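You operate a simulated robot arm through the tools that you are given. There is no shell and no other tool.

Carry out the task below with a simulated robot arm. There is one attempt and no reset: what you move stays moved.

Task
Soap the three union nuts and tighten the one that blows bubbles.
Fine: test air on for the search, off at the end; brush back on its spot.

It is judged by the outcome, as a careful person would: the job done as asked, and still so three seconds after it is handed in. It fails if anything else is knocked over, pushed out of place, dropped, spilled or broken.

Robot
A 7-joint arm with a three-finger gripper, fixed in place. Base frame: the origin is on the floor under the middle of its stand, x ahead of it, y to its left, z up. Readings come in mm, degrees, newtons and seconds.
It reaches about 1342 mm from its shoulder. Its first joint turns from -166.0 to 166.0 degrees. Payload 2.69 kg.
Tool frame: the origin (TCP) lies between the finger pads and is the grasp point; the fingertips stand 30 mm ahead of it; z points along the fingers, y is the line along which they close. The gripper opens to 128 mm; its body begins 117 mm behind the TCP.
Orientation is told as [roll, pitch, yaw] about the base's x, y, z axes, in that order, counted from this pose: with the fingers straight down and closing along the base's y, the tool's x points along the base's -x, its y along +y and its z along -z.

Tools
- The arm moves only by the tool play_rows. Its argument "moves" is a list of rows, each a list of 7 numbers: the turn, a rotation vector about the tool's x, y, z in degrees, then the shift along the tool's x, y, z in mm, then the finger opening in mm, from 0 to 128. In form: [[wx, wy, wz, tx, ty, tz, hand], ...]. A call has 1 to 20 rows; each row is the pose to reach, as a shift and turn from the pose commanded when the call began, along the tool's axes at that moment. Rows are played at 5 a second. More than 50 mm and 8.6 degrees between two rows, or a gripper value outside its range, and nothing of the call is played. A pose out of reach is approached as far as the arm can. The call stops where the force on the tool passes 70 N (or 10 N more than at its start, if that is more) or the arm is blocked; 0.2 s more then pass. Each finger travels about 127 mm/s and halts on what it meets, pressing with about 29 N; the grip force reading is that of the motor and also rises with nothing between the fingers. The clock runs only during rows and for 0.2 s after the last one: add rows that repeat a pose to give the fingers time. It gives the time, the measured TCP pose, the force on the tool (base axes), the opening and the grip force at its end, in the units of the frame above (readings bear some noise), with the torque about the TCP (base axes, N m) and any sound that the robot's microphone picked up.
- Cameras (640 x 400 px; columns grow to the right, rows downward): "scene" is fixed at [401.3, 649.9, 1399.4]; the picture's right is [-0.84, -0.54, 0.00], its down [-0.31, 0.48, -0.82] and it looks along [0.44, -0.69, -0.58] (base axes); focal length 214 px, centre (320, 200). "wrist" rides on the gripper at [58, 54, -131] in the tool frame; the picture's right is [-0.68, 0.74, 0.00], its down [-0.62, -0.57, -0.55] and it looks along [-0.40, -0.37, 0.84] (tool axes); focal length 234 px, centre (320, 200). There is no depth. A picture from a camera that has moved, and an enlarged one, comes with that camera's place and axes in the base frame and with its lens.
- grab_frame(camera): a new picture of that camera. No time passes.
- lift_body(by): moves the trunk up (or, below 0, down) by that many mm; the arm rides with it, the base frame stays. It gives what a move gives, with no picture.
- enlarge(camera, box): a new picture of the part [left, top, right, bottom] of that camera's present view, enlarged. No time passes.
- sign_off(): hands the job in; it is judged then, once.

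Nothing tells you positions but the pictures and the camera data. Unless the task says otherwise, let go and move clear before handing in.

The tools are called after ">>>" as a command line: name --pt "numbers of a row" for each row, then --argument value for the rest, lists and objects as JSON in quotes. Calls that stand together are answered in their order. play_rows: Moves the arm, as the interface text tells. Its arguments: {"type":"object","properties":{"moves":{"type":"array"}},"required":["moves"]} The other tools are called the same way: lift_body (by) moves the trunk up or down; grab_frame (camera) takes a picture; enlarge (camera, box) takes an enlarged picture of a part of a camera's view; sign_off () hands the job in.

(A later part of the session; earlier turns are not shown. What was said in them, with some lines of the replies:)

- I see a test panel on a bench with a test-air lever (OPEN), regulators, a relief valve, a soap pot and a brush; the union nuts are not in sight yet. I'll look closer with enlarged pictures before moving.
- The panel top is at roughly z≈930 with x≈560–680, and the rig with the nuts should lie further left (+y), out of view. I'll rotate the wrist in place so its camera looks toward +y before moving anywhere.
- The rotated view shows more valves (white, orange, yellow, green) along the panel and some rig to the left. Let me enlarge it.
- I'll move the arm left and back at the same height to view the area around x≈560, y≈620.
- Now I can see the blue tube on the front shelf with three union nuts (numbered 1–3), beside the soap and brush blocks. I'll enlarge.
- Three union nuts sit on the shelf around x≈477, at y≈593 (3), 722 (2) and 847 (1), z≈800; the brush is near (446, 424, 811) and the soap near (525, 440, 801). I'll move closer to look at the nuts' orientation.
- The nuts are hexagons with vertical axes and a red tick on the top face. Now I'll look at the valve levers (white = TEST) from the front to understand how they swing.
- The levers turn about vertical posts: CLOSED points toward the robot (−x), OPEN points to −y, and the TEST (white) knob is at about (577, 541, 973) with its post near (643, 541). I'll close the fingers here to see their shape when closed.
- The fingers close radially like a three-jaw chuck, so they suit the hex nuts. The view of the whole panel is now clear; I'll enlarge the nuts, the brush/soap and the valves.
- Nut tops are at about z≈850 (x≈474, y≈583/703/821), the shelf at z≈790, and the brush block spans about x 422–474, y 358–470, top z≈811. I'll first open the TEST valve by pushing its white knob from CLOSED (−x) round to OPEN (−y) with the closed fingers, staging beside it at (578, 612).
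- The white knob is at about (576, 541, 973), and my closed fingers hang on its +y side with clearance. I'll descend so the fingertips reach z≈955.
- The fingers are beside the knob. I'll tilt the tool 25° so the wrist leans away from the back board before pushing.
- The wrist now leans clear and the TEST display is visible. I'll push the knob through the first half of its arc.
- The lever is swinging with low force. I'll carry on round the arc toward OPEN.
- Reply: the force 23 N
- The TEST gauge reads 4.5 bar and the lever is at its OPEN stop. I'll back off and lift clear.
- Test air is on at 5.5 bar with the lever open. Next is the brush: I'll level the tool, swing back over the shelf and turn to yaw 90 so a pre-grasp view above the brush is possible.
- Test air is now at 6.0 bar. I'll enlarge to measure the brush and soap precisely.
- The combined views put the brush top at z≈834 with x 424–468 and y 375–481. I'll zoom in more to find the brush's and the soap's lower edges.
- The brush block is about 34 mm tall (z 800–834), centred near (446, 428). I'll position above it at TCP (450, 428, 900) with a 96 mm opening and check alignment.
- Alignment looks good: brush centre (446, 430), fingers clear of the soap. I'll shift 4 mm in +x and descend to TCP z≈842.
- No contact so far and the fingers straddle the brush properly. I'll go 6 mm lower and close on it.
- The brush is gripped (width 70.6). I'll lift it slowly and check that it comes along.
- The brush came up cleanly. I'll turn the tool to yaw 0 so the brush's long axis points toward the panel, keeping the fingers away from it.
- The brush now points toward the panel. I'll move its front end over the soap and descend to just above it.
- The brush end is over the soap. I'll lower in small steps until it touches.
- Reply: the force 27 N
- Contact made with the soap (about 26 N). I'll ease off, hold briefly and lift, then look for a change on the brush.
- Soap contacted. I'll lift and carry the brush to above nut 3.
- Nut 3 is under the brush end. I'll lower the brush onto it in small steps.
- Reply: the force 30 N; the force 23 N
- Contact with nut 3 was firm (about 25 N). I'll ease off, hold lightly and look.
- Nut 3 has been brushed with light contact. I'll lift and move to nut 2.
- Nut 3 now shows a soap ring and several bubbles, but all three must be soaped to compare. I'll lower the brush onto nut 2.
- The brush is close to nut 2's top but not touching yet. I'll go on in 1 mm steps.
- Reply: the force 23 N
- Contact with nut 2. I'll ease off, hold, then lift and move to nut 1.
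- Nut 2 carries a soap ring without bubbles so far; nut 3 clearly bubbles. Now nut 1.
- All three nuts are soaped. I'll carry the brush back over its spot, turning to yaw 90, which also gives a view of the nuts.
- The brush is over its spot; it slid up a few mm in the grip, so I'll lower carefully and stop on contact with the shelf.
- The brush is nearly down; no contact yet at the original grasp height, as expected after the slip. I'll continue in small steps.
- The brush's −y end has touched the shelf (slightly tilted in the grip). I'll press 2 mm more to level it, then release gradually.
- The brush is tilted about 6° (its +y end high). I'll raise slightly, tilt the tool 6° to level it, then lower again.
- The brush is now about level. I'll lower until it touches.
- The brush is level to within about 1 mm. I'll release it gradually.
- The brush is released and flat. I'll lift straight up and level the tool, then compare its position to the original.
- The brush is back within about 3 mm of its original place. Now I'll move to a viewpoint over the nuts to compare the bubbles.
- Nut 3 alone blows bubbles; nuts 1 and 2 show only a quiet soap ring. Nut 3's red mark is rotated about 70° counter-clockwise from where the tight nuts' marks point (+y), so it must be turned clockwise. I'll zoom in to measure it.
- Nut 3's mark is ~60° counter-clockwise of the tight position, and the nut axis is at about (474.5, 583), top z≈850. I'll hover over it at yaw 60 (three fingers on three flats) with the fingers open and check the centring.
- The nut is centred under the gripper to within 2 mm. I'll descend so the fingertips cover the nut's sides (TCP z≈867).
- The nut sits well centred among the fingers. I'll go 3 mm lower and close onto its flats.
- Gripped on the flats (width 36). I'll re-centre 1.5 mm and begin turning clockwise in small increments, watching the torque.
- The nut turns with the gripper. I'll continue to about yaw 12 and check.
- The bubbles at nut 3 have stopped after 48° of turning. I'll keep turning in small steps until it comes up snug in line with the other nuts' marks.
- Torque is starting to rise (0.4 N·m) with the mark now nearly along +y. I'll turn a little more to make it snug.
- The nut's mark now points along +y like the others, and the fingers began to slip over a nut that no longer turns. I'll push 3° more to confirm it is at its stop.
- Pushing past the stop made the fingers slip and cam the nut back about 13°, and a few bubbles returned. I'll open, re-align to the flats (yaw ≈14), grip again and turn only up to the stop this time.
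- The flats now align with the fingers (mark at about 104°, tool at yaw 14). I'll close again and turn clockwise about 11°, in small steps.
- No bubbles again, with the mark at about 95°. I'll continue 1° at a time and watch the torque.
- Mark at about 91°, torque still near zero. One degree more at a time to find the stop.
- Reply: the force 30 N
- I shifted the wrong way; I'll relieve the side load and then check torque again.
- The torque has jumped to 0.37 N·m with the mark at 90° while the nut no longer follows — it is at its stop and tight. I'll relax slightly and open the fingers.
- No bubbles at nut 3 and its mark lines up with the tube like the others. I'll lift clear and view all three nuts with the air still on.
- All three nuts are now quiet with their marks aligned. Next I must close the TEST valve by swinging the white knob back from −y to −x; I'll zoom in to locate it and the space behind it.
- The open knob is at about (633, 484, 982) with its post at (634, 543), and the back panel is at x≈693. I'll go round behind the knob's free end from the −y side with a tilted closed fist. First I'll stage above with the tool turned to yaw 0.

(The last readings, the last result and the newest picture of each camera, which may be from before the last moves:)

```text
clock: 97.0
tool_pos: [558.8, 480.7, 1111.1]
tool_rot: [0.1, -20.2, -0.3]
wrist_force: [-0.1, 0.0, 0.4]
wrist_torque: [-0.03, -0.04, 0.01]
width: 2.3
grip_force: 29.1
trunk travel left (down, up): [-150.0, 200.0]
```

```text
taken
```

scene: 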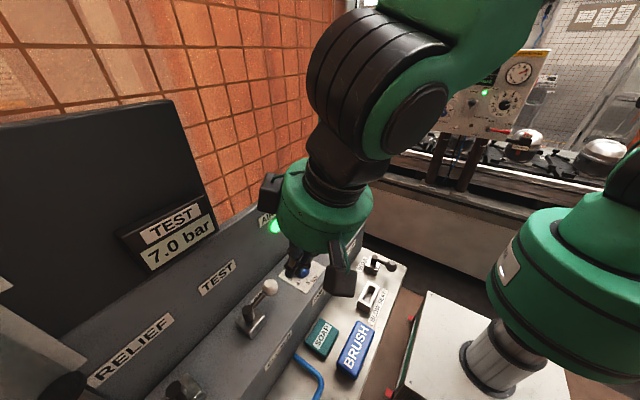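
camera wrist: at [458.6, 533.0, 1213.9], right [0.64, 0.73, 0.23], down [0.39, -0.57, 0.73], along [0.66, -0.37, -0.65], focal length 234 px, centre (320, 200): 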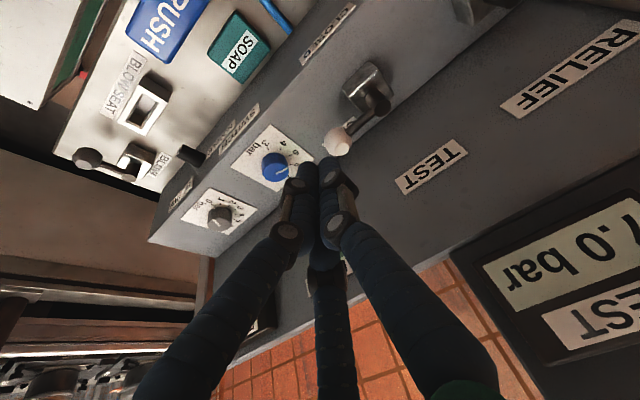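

The TEST gauge now holds 7.0 bar, confirming the leak is sealed. I'll move behind the knob's free end, still above it, and check.

>>> play_rows --pt "0 0 0 -15 -15 5.5 0" --pt "0 0 0 -45 -20 16 0" --pt "0 0 0 -70 -20 25 0" --pt "0 0 0 -90 -20 32.8 0" --pt "0 0 0 -90 -20 32.8 0"

>>> grab_frame --camera "wrist"

>>> grab_frame --camera "scene"

```text
clock: 98.2
tool_pos: [654.2, 457.2, 1110.2]
tool_rot: [0.1, -20.0, -0.4]
wrist_force: [0.3, -0.4, 0.1]
wrist_torque: [-0.04, 0.01, 0.0]
width: 2.1
grip_force: 29.3
trunk travel left (down, up): [-150.0, 200.0]
```

```text
taken
camera wrist: at [555.0, 511.5, 1212.6], right [0.64, 0.73, 0.23], down [0.39, -0.57, 0.72], along [0.66, -0.37, -0.65], focal length 234 px, centre (320, 200)
```

wrist: 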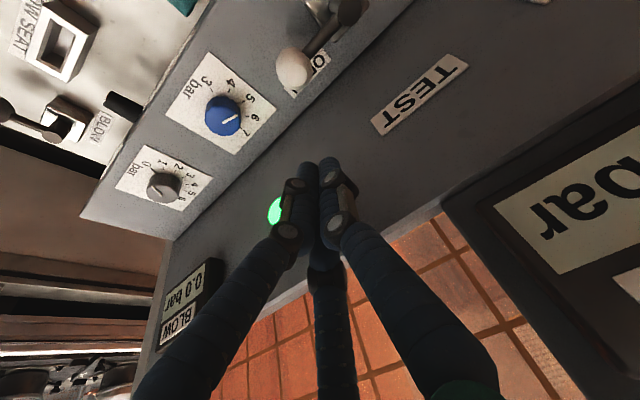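

```text
taken
```

scene: 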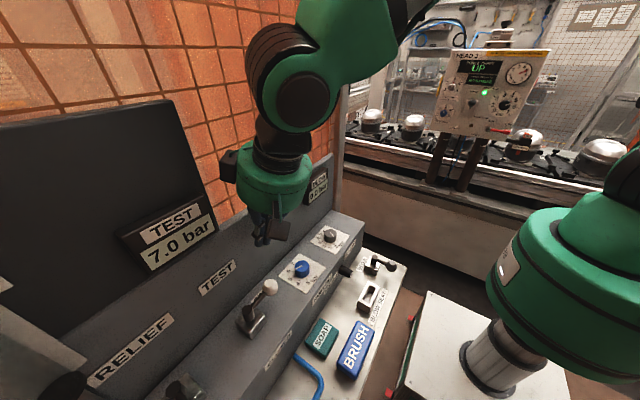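

The fist is behind and beside the knob with clearance to the back panel. I'll descend to knob height.

>>> play_rows --pt "0 0 0 10.3 2 28.2 0" --pt "0 0 0 20.5 2 56.4 0" --pt "0 0 0 30.8 2 84.6 0" --pt "0 0 0 41.7 2 114.6 0" --pt "0 0 0 41.7 2 114.6 0"

>>> grab_frame --camera "wrist"

>>> enlarge --camera "scene" --box '[200, 200, 360, 340]'

```text
clock: 99.4
tool_pos: [655.7, 460.7, 986.8]
tool_rot: [0.1, -20.1, -0.4]
wrist_force: [0.0, 0.2, -0.3]
wrist_torque: [0.01, 0.0, -0.02]
width: 2.4
grip_force: 28.5
trunk travel left (down, up): [-150.0, 200.0]
```

```text
taken
camera wrist: at [556.0, 514.5, 1091.0], right [0.64, 0.73, 0.23], down [0.39, -0.57, 0.73], along [0.66, -0.37, -0.65], focal length 234 px, centre (320, 200)
```

wrist: 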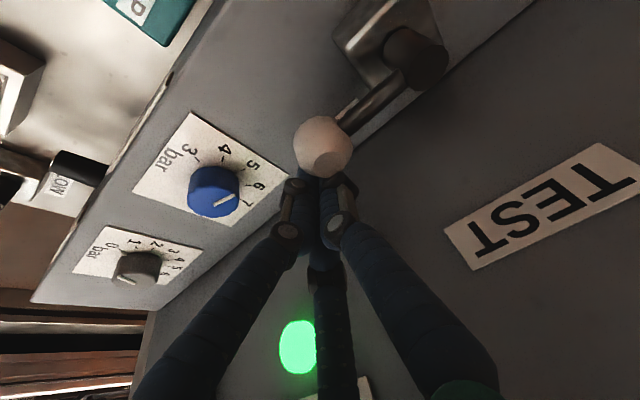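

```text
2.86 times, centred on (280, 270) of scene
camera zoom: at [401.3, 649.9, 1399.4], right [-0.84, -0.54, 0.0], down [-0.31, 0.48, -0.82], along [0.44, -0.69, -0.58], focal length 613 px, centre (434, 0)
```

zoom: 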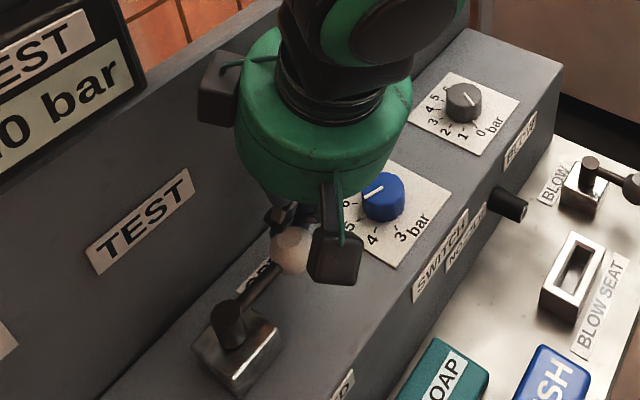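

The fist sits just behind the knob. I'll push it through the first part of the closing arc.

>>> play_rows --pt "0 0 0 8 5.3 -2.9 0" --pt "0 0 0 16.4 11.3 -6 0" --pt "0 0 0 24.9 15.3 -9.1 0" --pt "0 0 0 33.4 17.3 -12.1 0"

>>> grab_frame --camera "wrist"

>>> enlarge --camera "scene" --box '[200, 200, 360, 340]'

```text
clock: 100.4
tool_pos: [619.1, 478.7, 988.1]
tool_rot: [0.1, -20.0, -0.4]
wrist_force: [-1.2, 0.3, -0.1]
wrist_torque: [0.01, 0.01, 0.0]
width: 2.0
grip_force: 31.2
trunk travel left (down, up): [-150.0, 200.0]
```

```text
taken
camera wrist: at [519.3, 531.9, 1090.9], right [0.64, 0.73, 0.23], down [0.39, -0.57, 0.72], along [0.66, -0.37, -0.65], focal length 234 px, centre (320, 200)
```

wrist: 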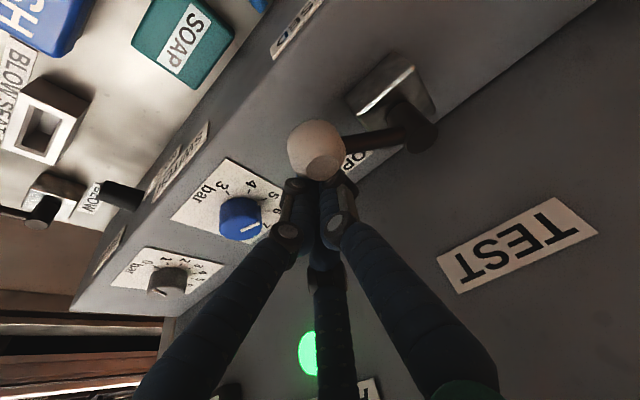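

```text
2.86 times, centred on (280, 270) of scene
camera zoom: at [401.3, 649.9, 1399.4], right [-0.84, -0.54, 0.0], down [-0.31, 0.48, -0.82], along [0.44, -0.69, -0.58], focal length 613 px, centre (434, 0)
```

zoom: 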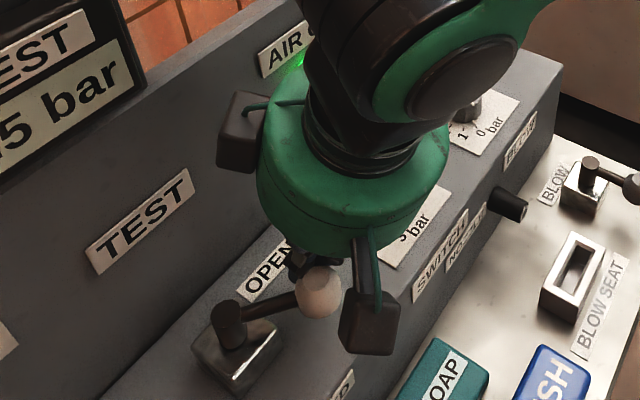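

The lever follows and pressure is starting to fall. I'll continue round toward CLOSED.

>>> play_rows --pt "0 0 0 7.3 2 -2.7 0" --pt "0 0 0 15.5 5 -5.6 0" --pt "0 0 0 22.1 9 -8 0" --pt "0 0 0 28.7 14 -10.4 0" --pt "0 0 0 34.8 20 -12.7 0" --pt "0 0 0 39.9 27 -14.5 0"

>>> grab_frame --camera "wrist"

>>> enlarge --camera "scene" --box '[100, 180, 340, 360]'

```text
clock: 101.8
tool_pos: [577.8, 505.9, 988.8]
tool_rot: [0.2, -20.0, -0.4]
wrist_force: [-0.2, 0.2, 0.4]
wrist_torque: [0.0, 0.01, 0.0]
width: 2.1
grip_force: 31.3
trunk travel left (down, up): [-150.0, 200.0]
```

```text
taken
camera wrist: at [477.4, 559.7, 1091.4], right [0.64, 0.73, 0.23], down [0.39, -0.57, 0.72], along [0.66, -0.37, -0.65], focal length 234 px, centre (320, 200)
```

wrist: 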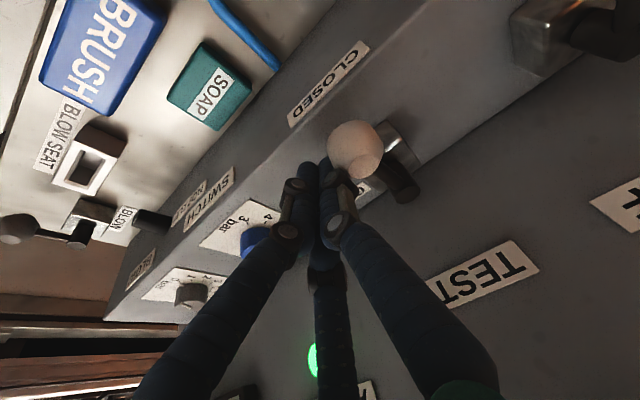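

```text
2.22 times, centred on (220, 270) of scene
camera zoom: at [401.3, 649.9, 1399.4], right [-0.84, -0.54, 0.0], down [-0.31, 0.48, -0.82], along [0.44, -0.69, -0.58], focal length 477 px, centre (542, 44)
```

zoom: 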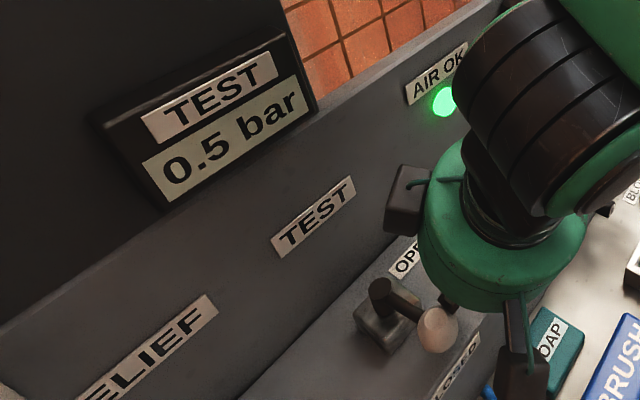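

Pressure is down to 0.5 bar and the knob is almost at CLOSED. I'll push gently to the stop.

>>> play_rows --pt "0 0 0 2.5 4 -0.9 0" --pt "0 0 0 4 8 -1.4 0" --pt "0 0 0 5 11 -1.8 0"

>>> enlarge --camera "scene" --box '[100, 180, 340, 360]'

```text
clock: 102.6
tool_pos: [572.3, 513.3, 987.3]
tool_rot: [-0.1, -19.9, -0.5]
wrist_force: [20.1, -38.1, 7.2]
wrist_torque: [-0.02, -0.08, -0.42]
width: 2.0
grip_force: 31.1
trunk travel left (down, up): [-150.0, 200.0]
```

```text
2.22 times, centred on (220, 270) of scene
camera zoom: at [401.3, 649.9, 1399.4], right [-0.84, -0.54, 0.0], down [-0.31, 0.48, -0.82], along [0.44, -0.69, -0.58], focal length 477 px, centre (542, 44)
```

zoom: 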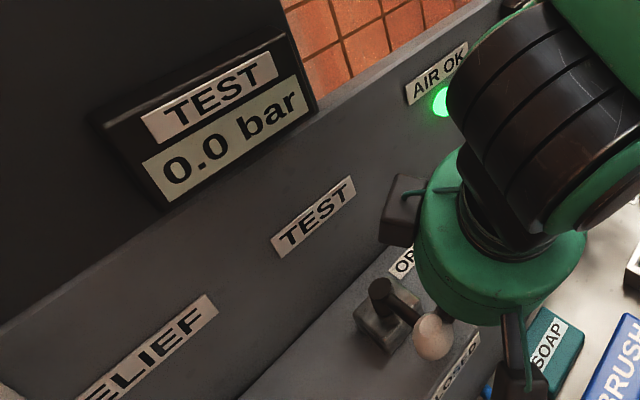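

The TEST gauge reads 0.0 bar and the lever is at its CLOSED stop. I'll back off and lift clear.

>>> play_rows --pt "0 0 0 0 -8 0 0" --pt "0 0 0 0 -20 0 0" --pt "0 0 0 -10.3 -25 -28 0" --pt "0 0 0 -20.5 -25 -56 0" --pt "0 0 0 -34 -25 -94 0" --pt "0 0 0 -48 -25 -132 0" --pt "0 0 0 -48 -25 -132 0"

>>> grab_frame --camera "scene"

>>> grab_frame --camera "wrist"

```text
clock: 104.2
tool_pos: [568.9, 490.6, 1129.6]
tool_rot: [0.1, -20.0, -0.4]
wrist_force: [0.0, 0.9, -1.0]
wrist_torque: [0.08, -0.03, 0.0]
width: 2.2
grip_force: 31.2
trunk travel left (down, up): [-150.0, 200.0]
```

```text
taken
```

scene: 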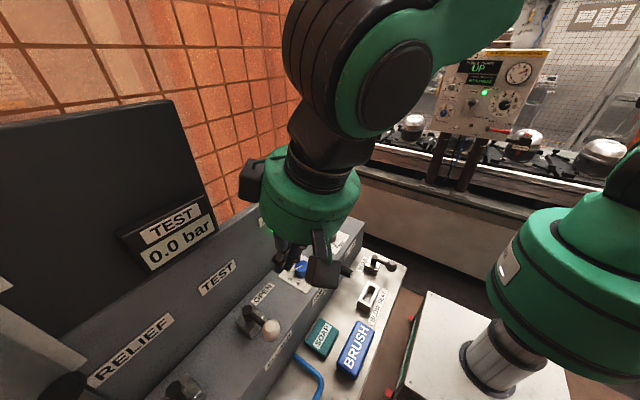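

```text
taken
camera wrist: at [470.3, 544.6, 1232.2], right [0.64, 0.73, 0.23], down [0.39, -0.57, 0.72], along [0.66, -0.37, -0.65], focal length 234 px, centre (320, 200)
```

wrist: 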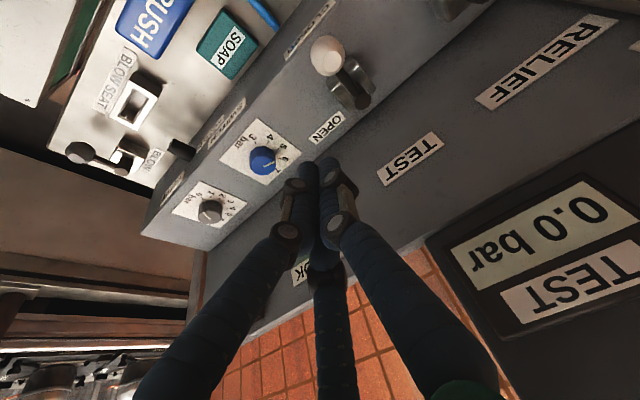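

The TEST valve is closed at 0.0 bar. I'll level the tool, move back over the shelf and take a final look at nuts and brush.

>>> play_rows --pt "0 5 0 23 10 -9 10" --pt "0 10 0 46 20 -17 10" --pt "0 15 0 69 30 -26 10" --pt "0 20 0 93 40 -34 10" --pt "0 20 0 93 40 -34 10"

>>> play_rows --pt "0 0 -7 0 20 0 10" --pt "0 0 -14 0 40 0 10" --pt "0 0 -21 0 60 0 10" --pt "0 0 -28 0 80 0 10" --pt "0 0 -36 0 100 0 10" --pt "0 0 -43 0 115 0 10" --pt "0 0 -43 0 115 0 10"

>>> grab_frame --camera "wrist"

>>> enlarge --camera "wrist" --box '[180, 80, 460, 220]'

>>> enlarge --camera "scene" --box '[100, 180, 340, 360]'

```text
clock: 105.4
tool_pos: [471.5, 533.6, 1128.8]
tool_rot: [0.1, 0.0, -0.2]
wrist_force: [0.7, 0.9, -1.2]
wrist_torque: [-0.01, -0.01, 0.01]
width: 10.1
grip_force: 0.0
trunk travel left (down, up): [-150.0, 200.0]
```

```text
clock: 107.0
tool_pos: [473.6, 647.1, 1129.2]
tool_rot: [0.1, -0.1, 42.6]
wrist_force: [0.1, -0.2, 0.2]
wrist_torque: [-0.01, -0.02, 0.0]
width: 10.1
grip_force: 0.0
trunk travel left (down, up): [-150.0, 200.0]
```

```text
taken
camera wrist: at [394.0, 646.7, 1260.1], right [0.0, 1.0, 0.0], down [0.84, 0.0, 0.55], along [0.55, 0.0, -0.84], focal length 234 px, centre (320, 200)
```

wrist: 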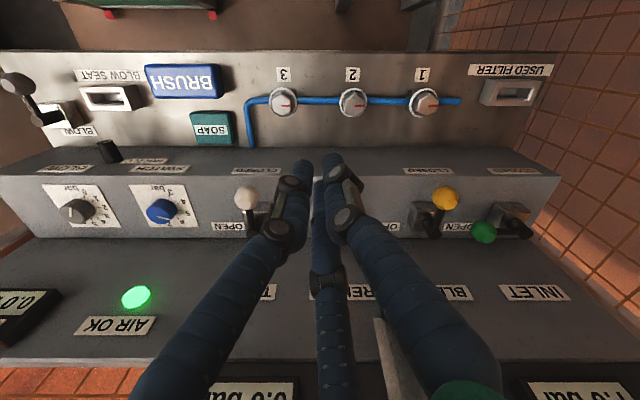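

```text
2.29 times, centred on (320, 150) of wrist
camera zoom: at [394.0, 646.7, 1260.1], right [0.0, 1.0, 0.0], down [0.84, 0.0, 0.55], along [0.55, 0.0, -0.84], focal length 535 px, centre (320, 314)
```

zoom: 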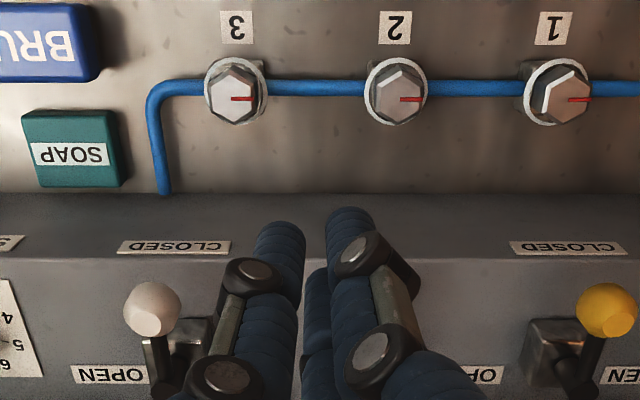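

```text
2.22 times, centred on (220, 270) of scene
camera zoom: at [401.3, 649.9, 1399.4], right [-0.84, -0.54, 0.0], down [-0.31, 0.48, -0.82], along [0.44, -0.69, -0.58], focal length 477 px, centre (542, 44)
```

zoom: 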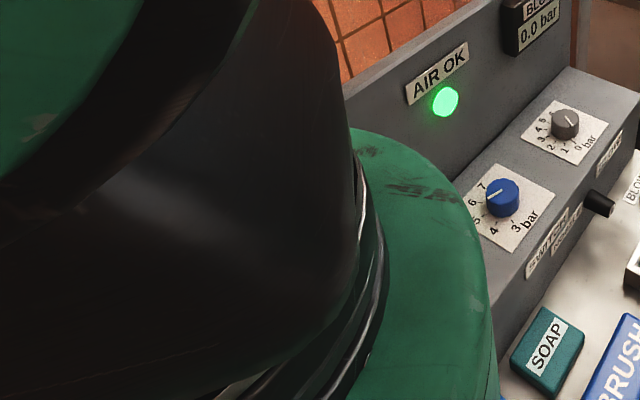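

All three nuts are soaped and quiet. Nut 3 is tightened with its mark in line with the others, the TEST valve is closed, the brush is back on its spot, and the arm is empty and clear. I'll hand the job in.

>>> sign_off

```text
The job is handed in.
```

I soaped all three union nuts with the test air on. Nut 3 was the one blowing bubbles, so I tightened it, and the job is now handed in.

- **Leak:** nut 3 blew bubbles. Nuts 1 and 2 showed only a soap ring.
- **Tightening:** I turned nut 3 clockwise until it reached its stop. Its red mark now points the same way as the marks on the other two.
    - On the first try I pushed past the stop. The fingers slipped, the nut turned back about 13° and the bubbles returned.
    - I gripped it again and turned it just to the stop.
- **Check:** with the air still on, there were no more bubbles and the test gauge rose to 7.0 bar. It had read about 6.0 bar while nut 3 was leaking.
- **Test air:** the TEST lever is back at CLOSED and the gauge reads 0.0 bar.
- **Brush:** it is back on its spot, within about 3 mm of where it started.

I saw nothing else moved, and the arm is empty and clear of the bench.
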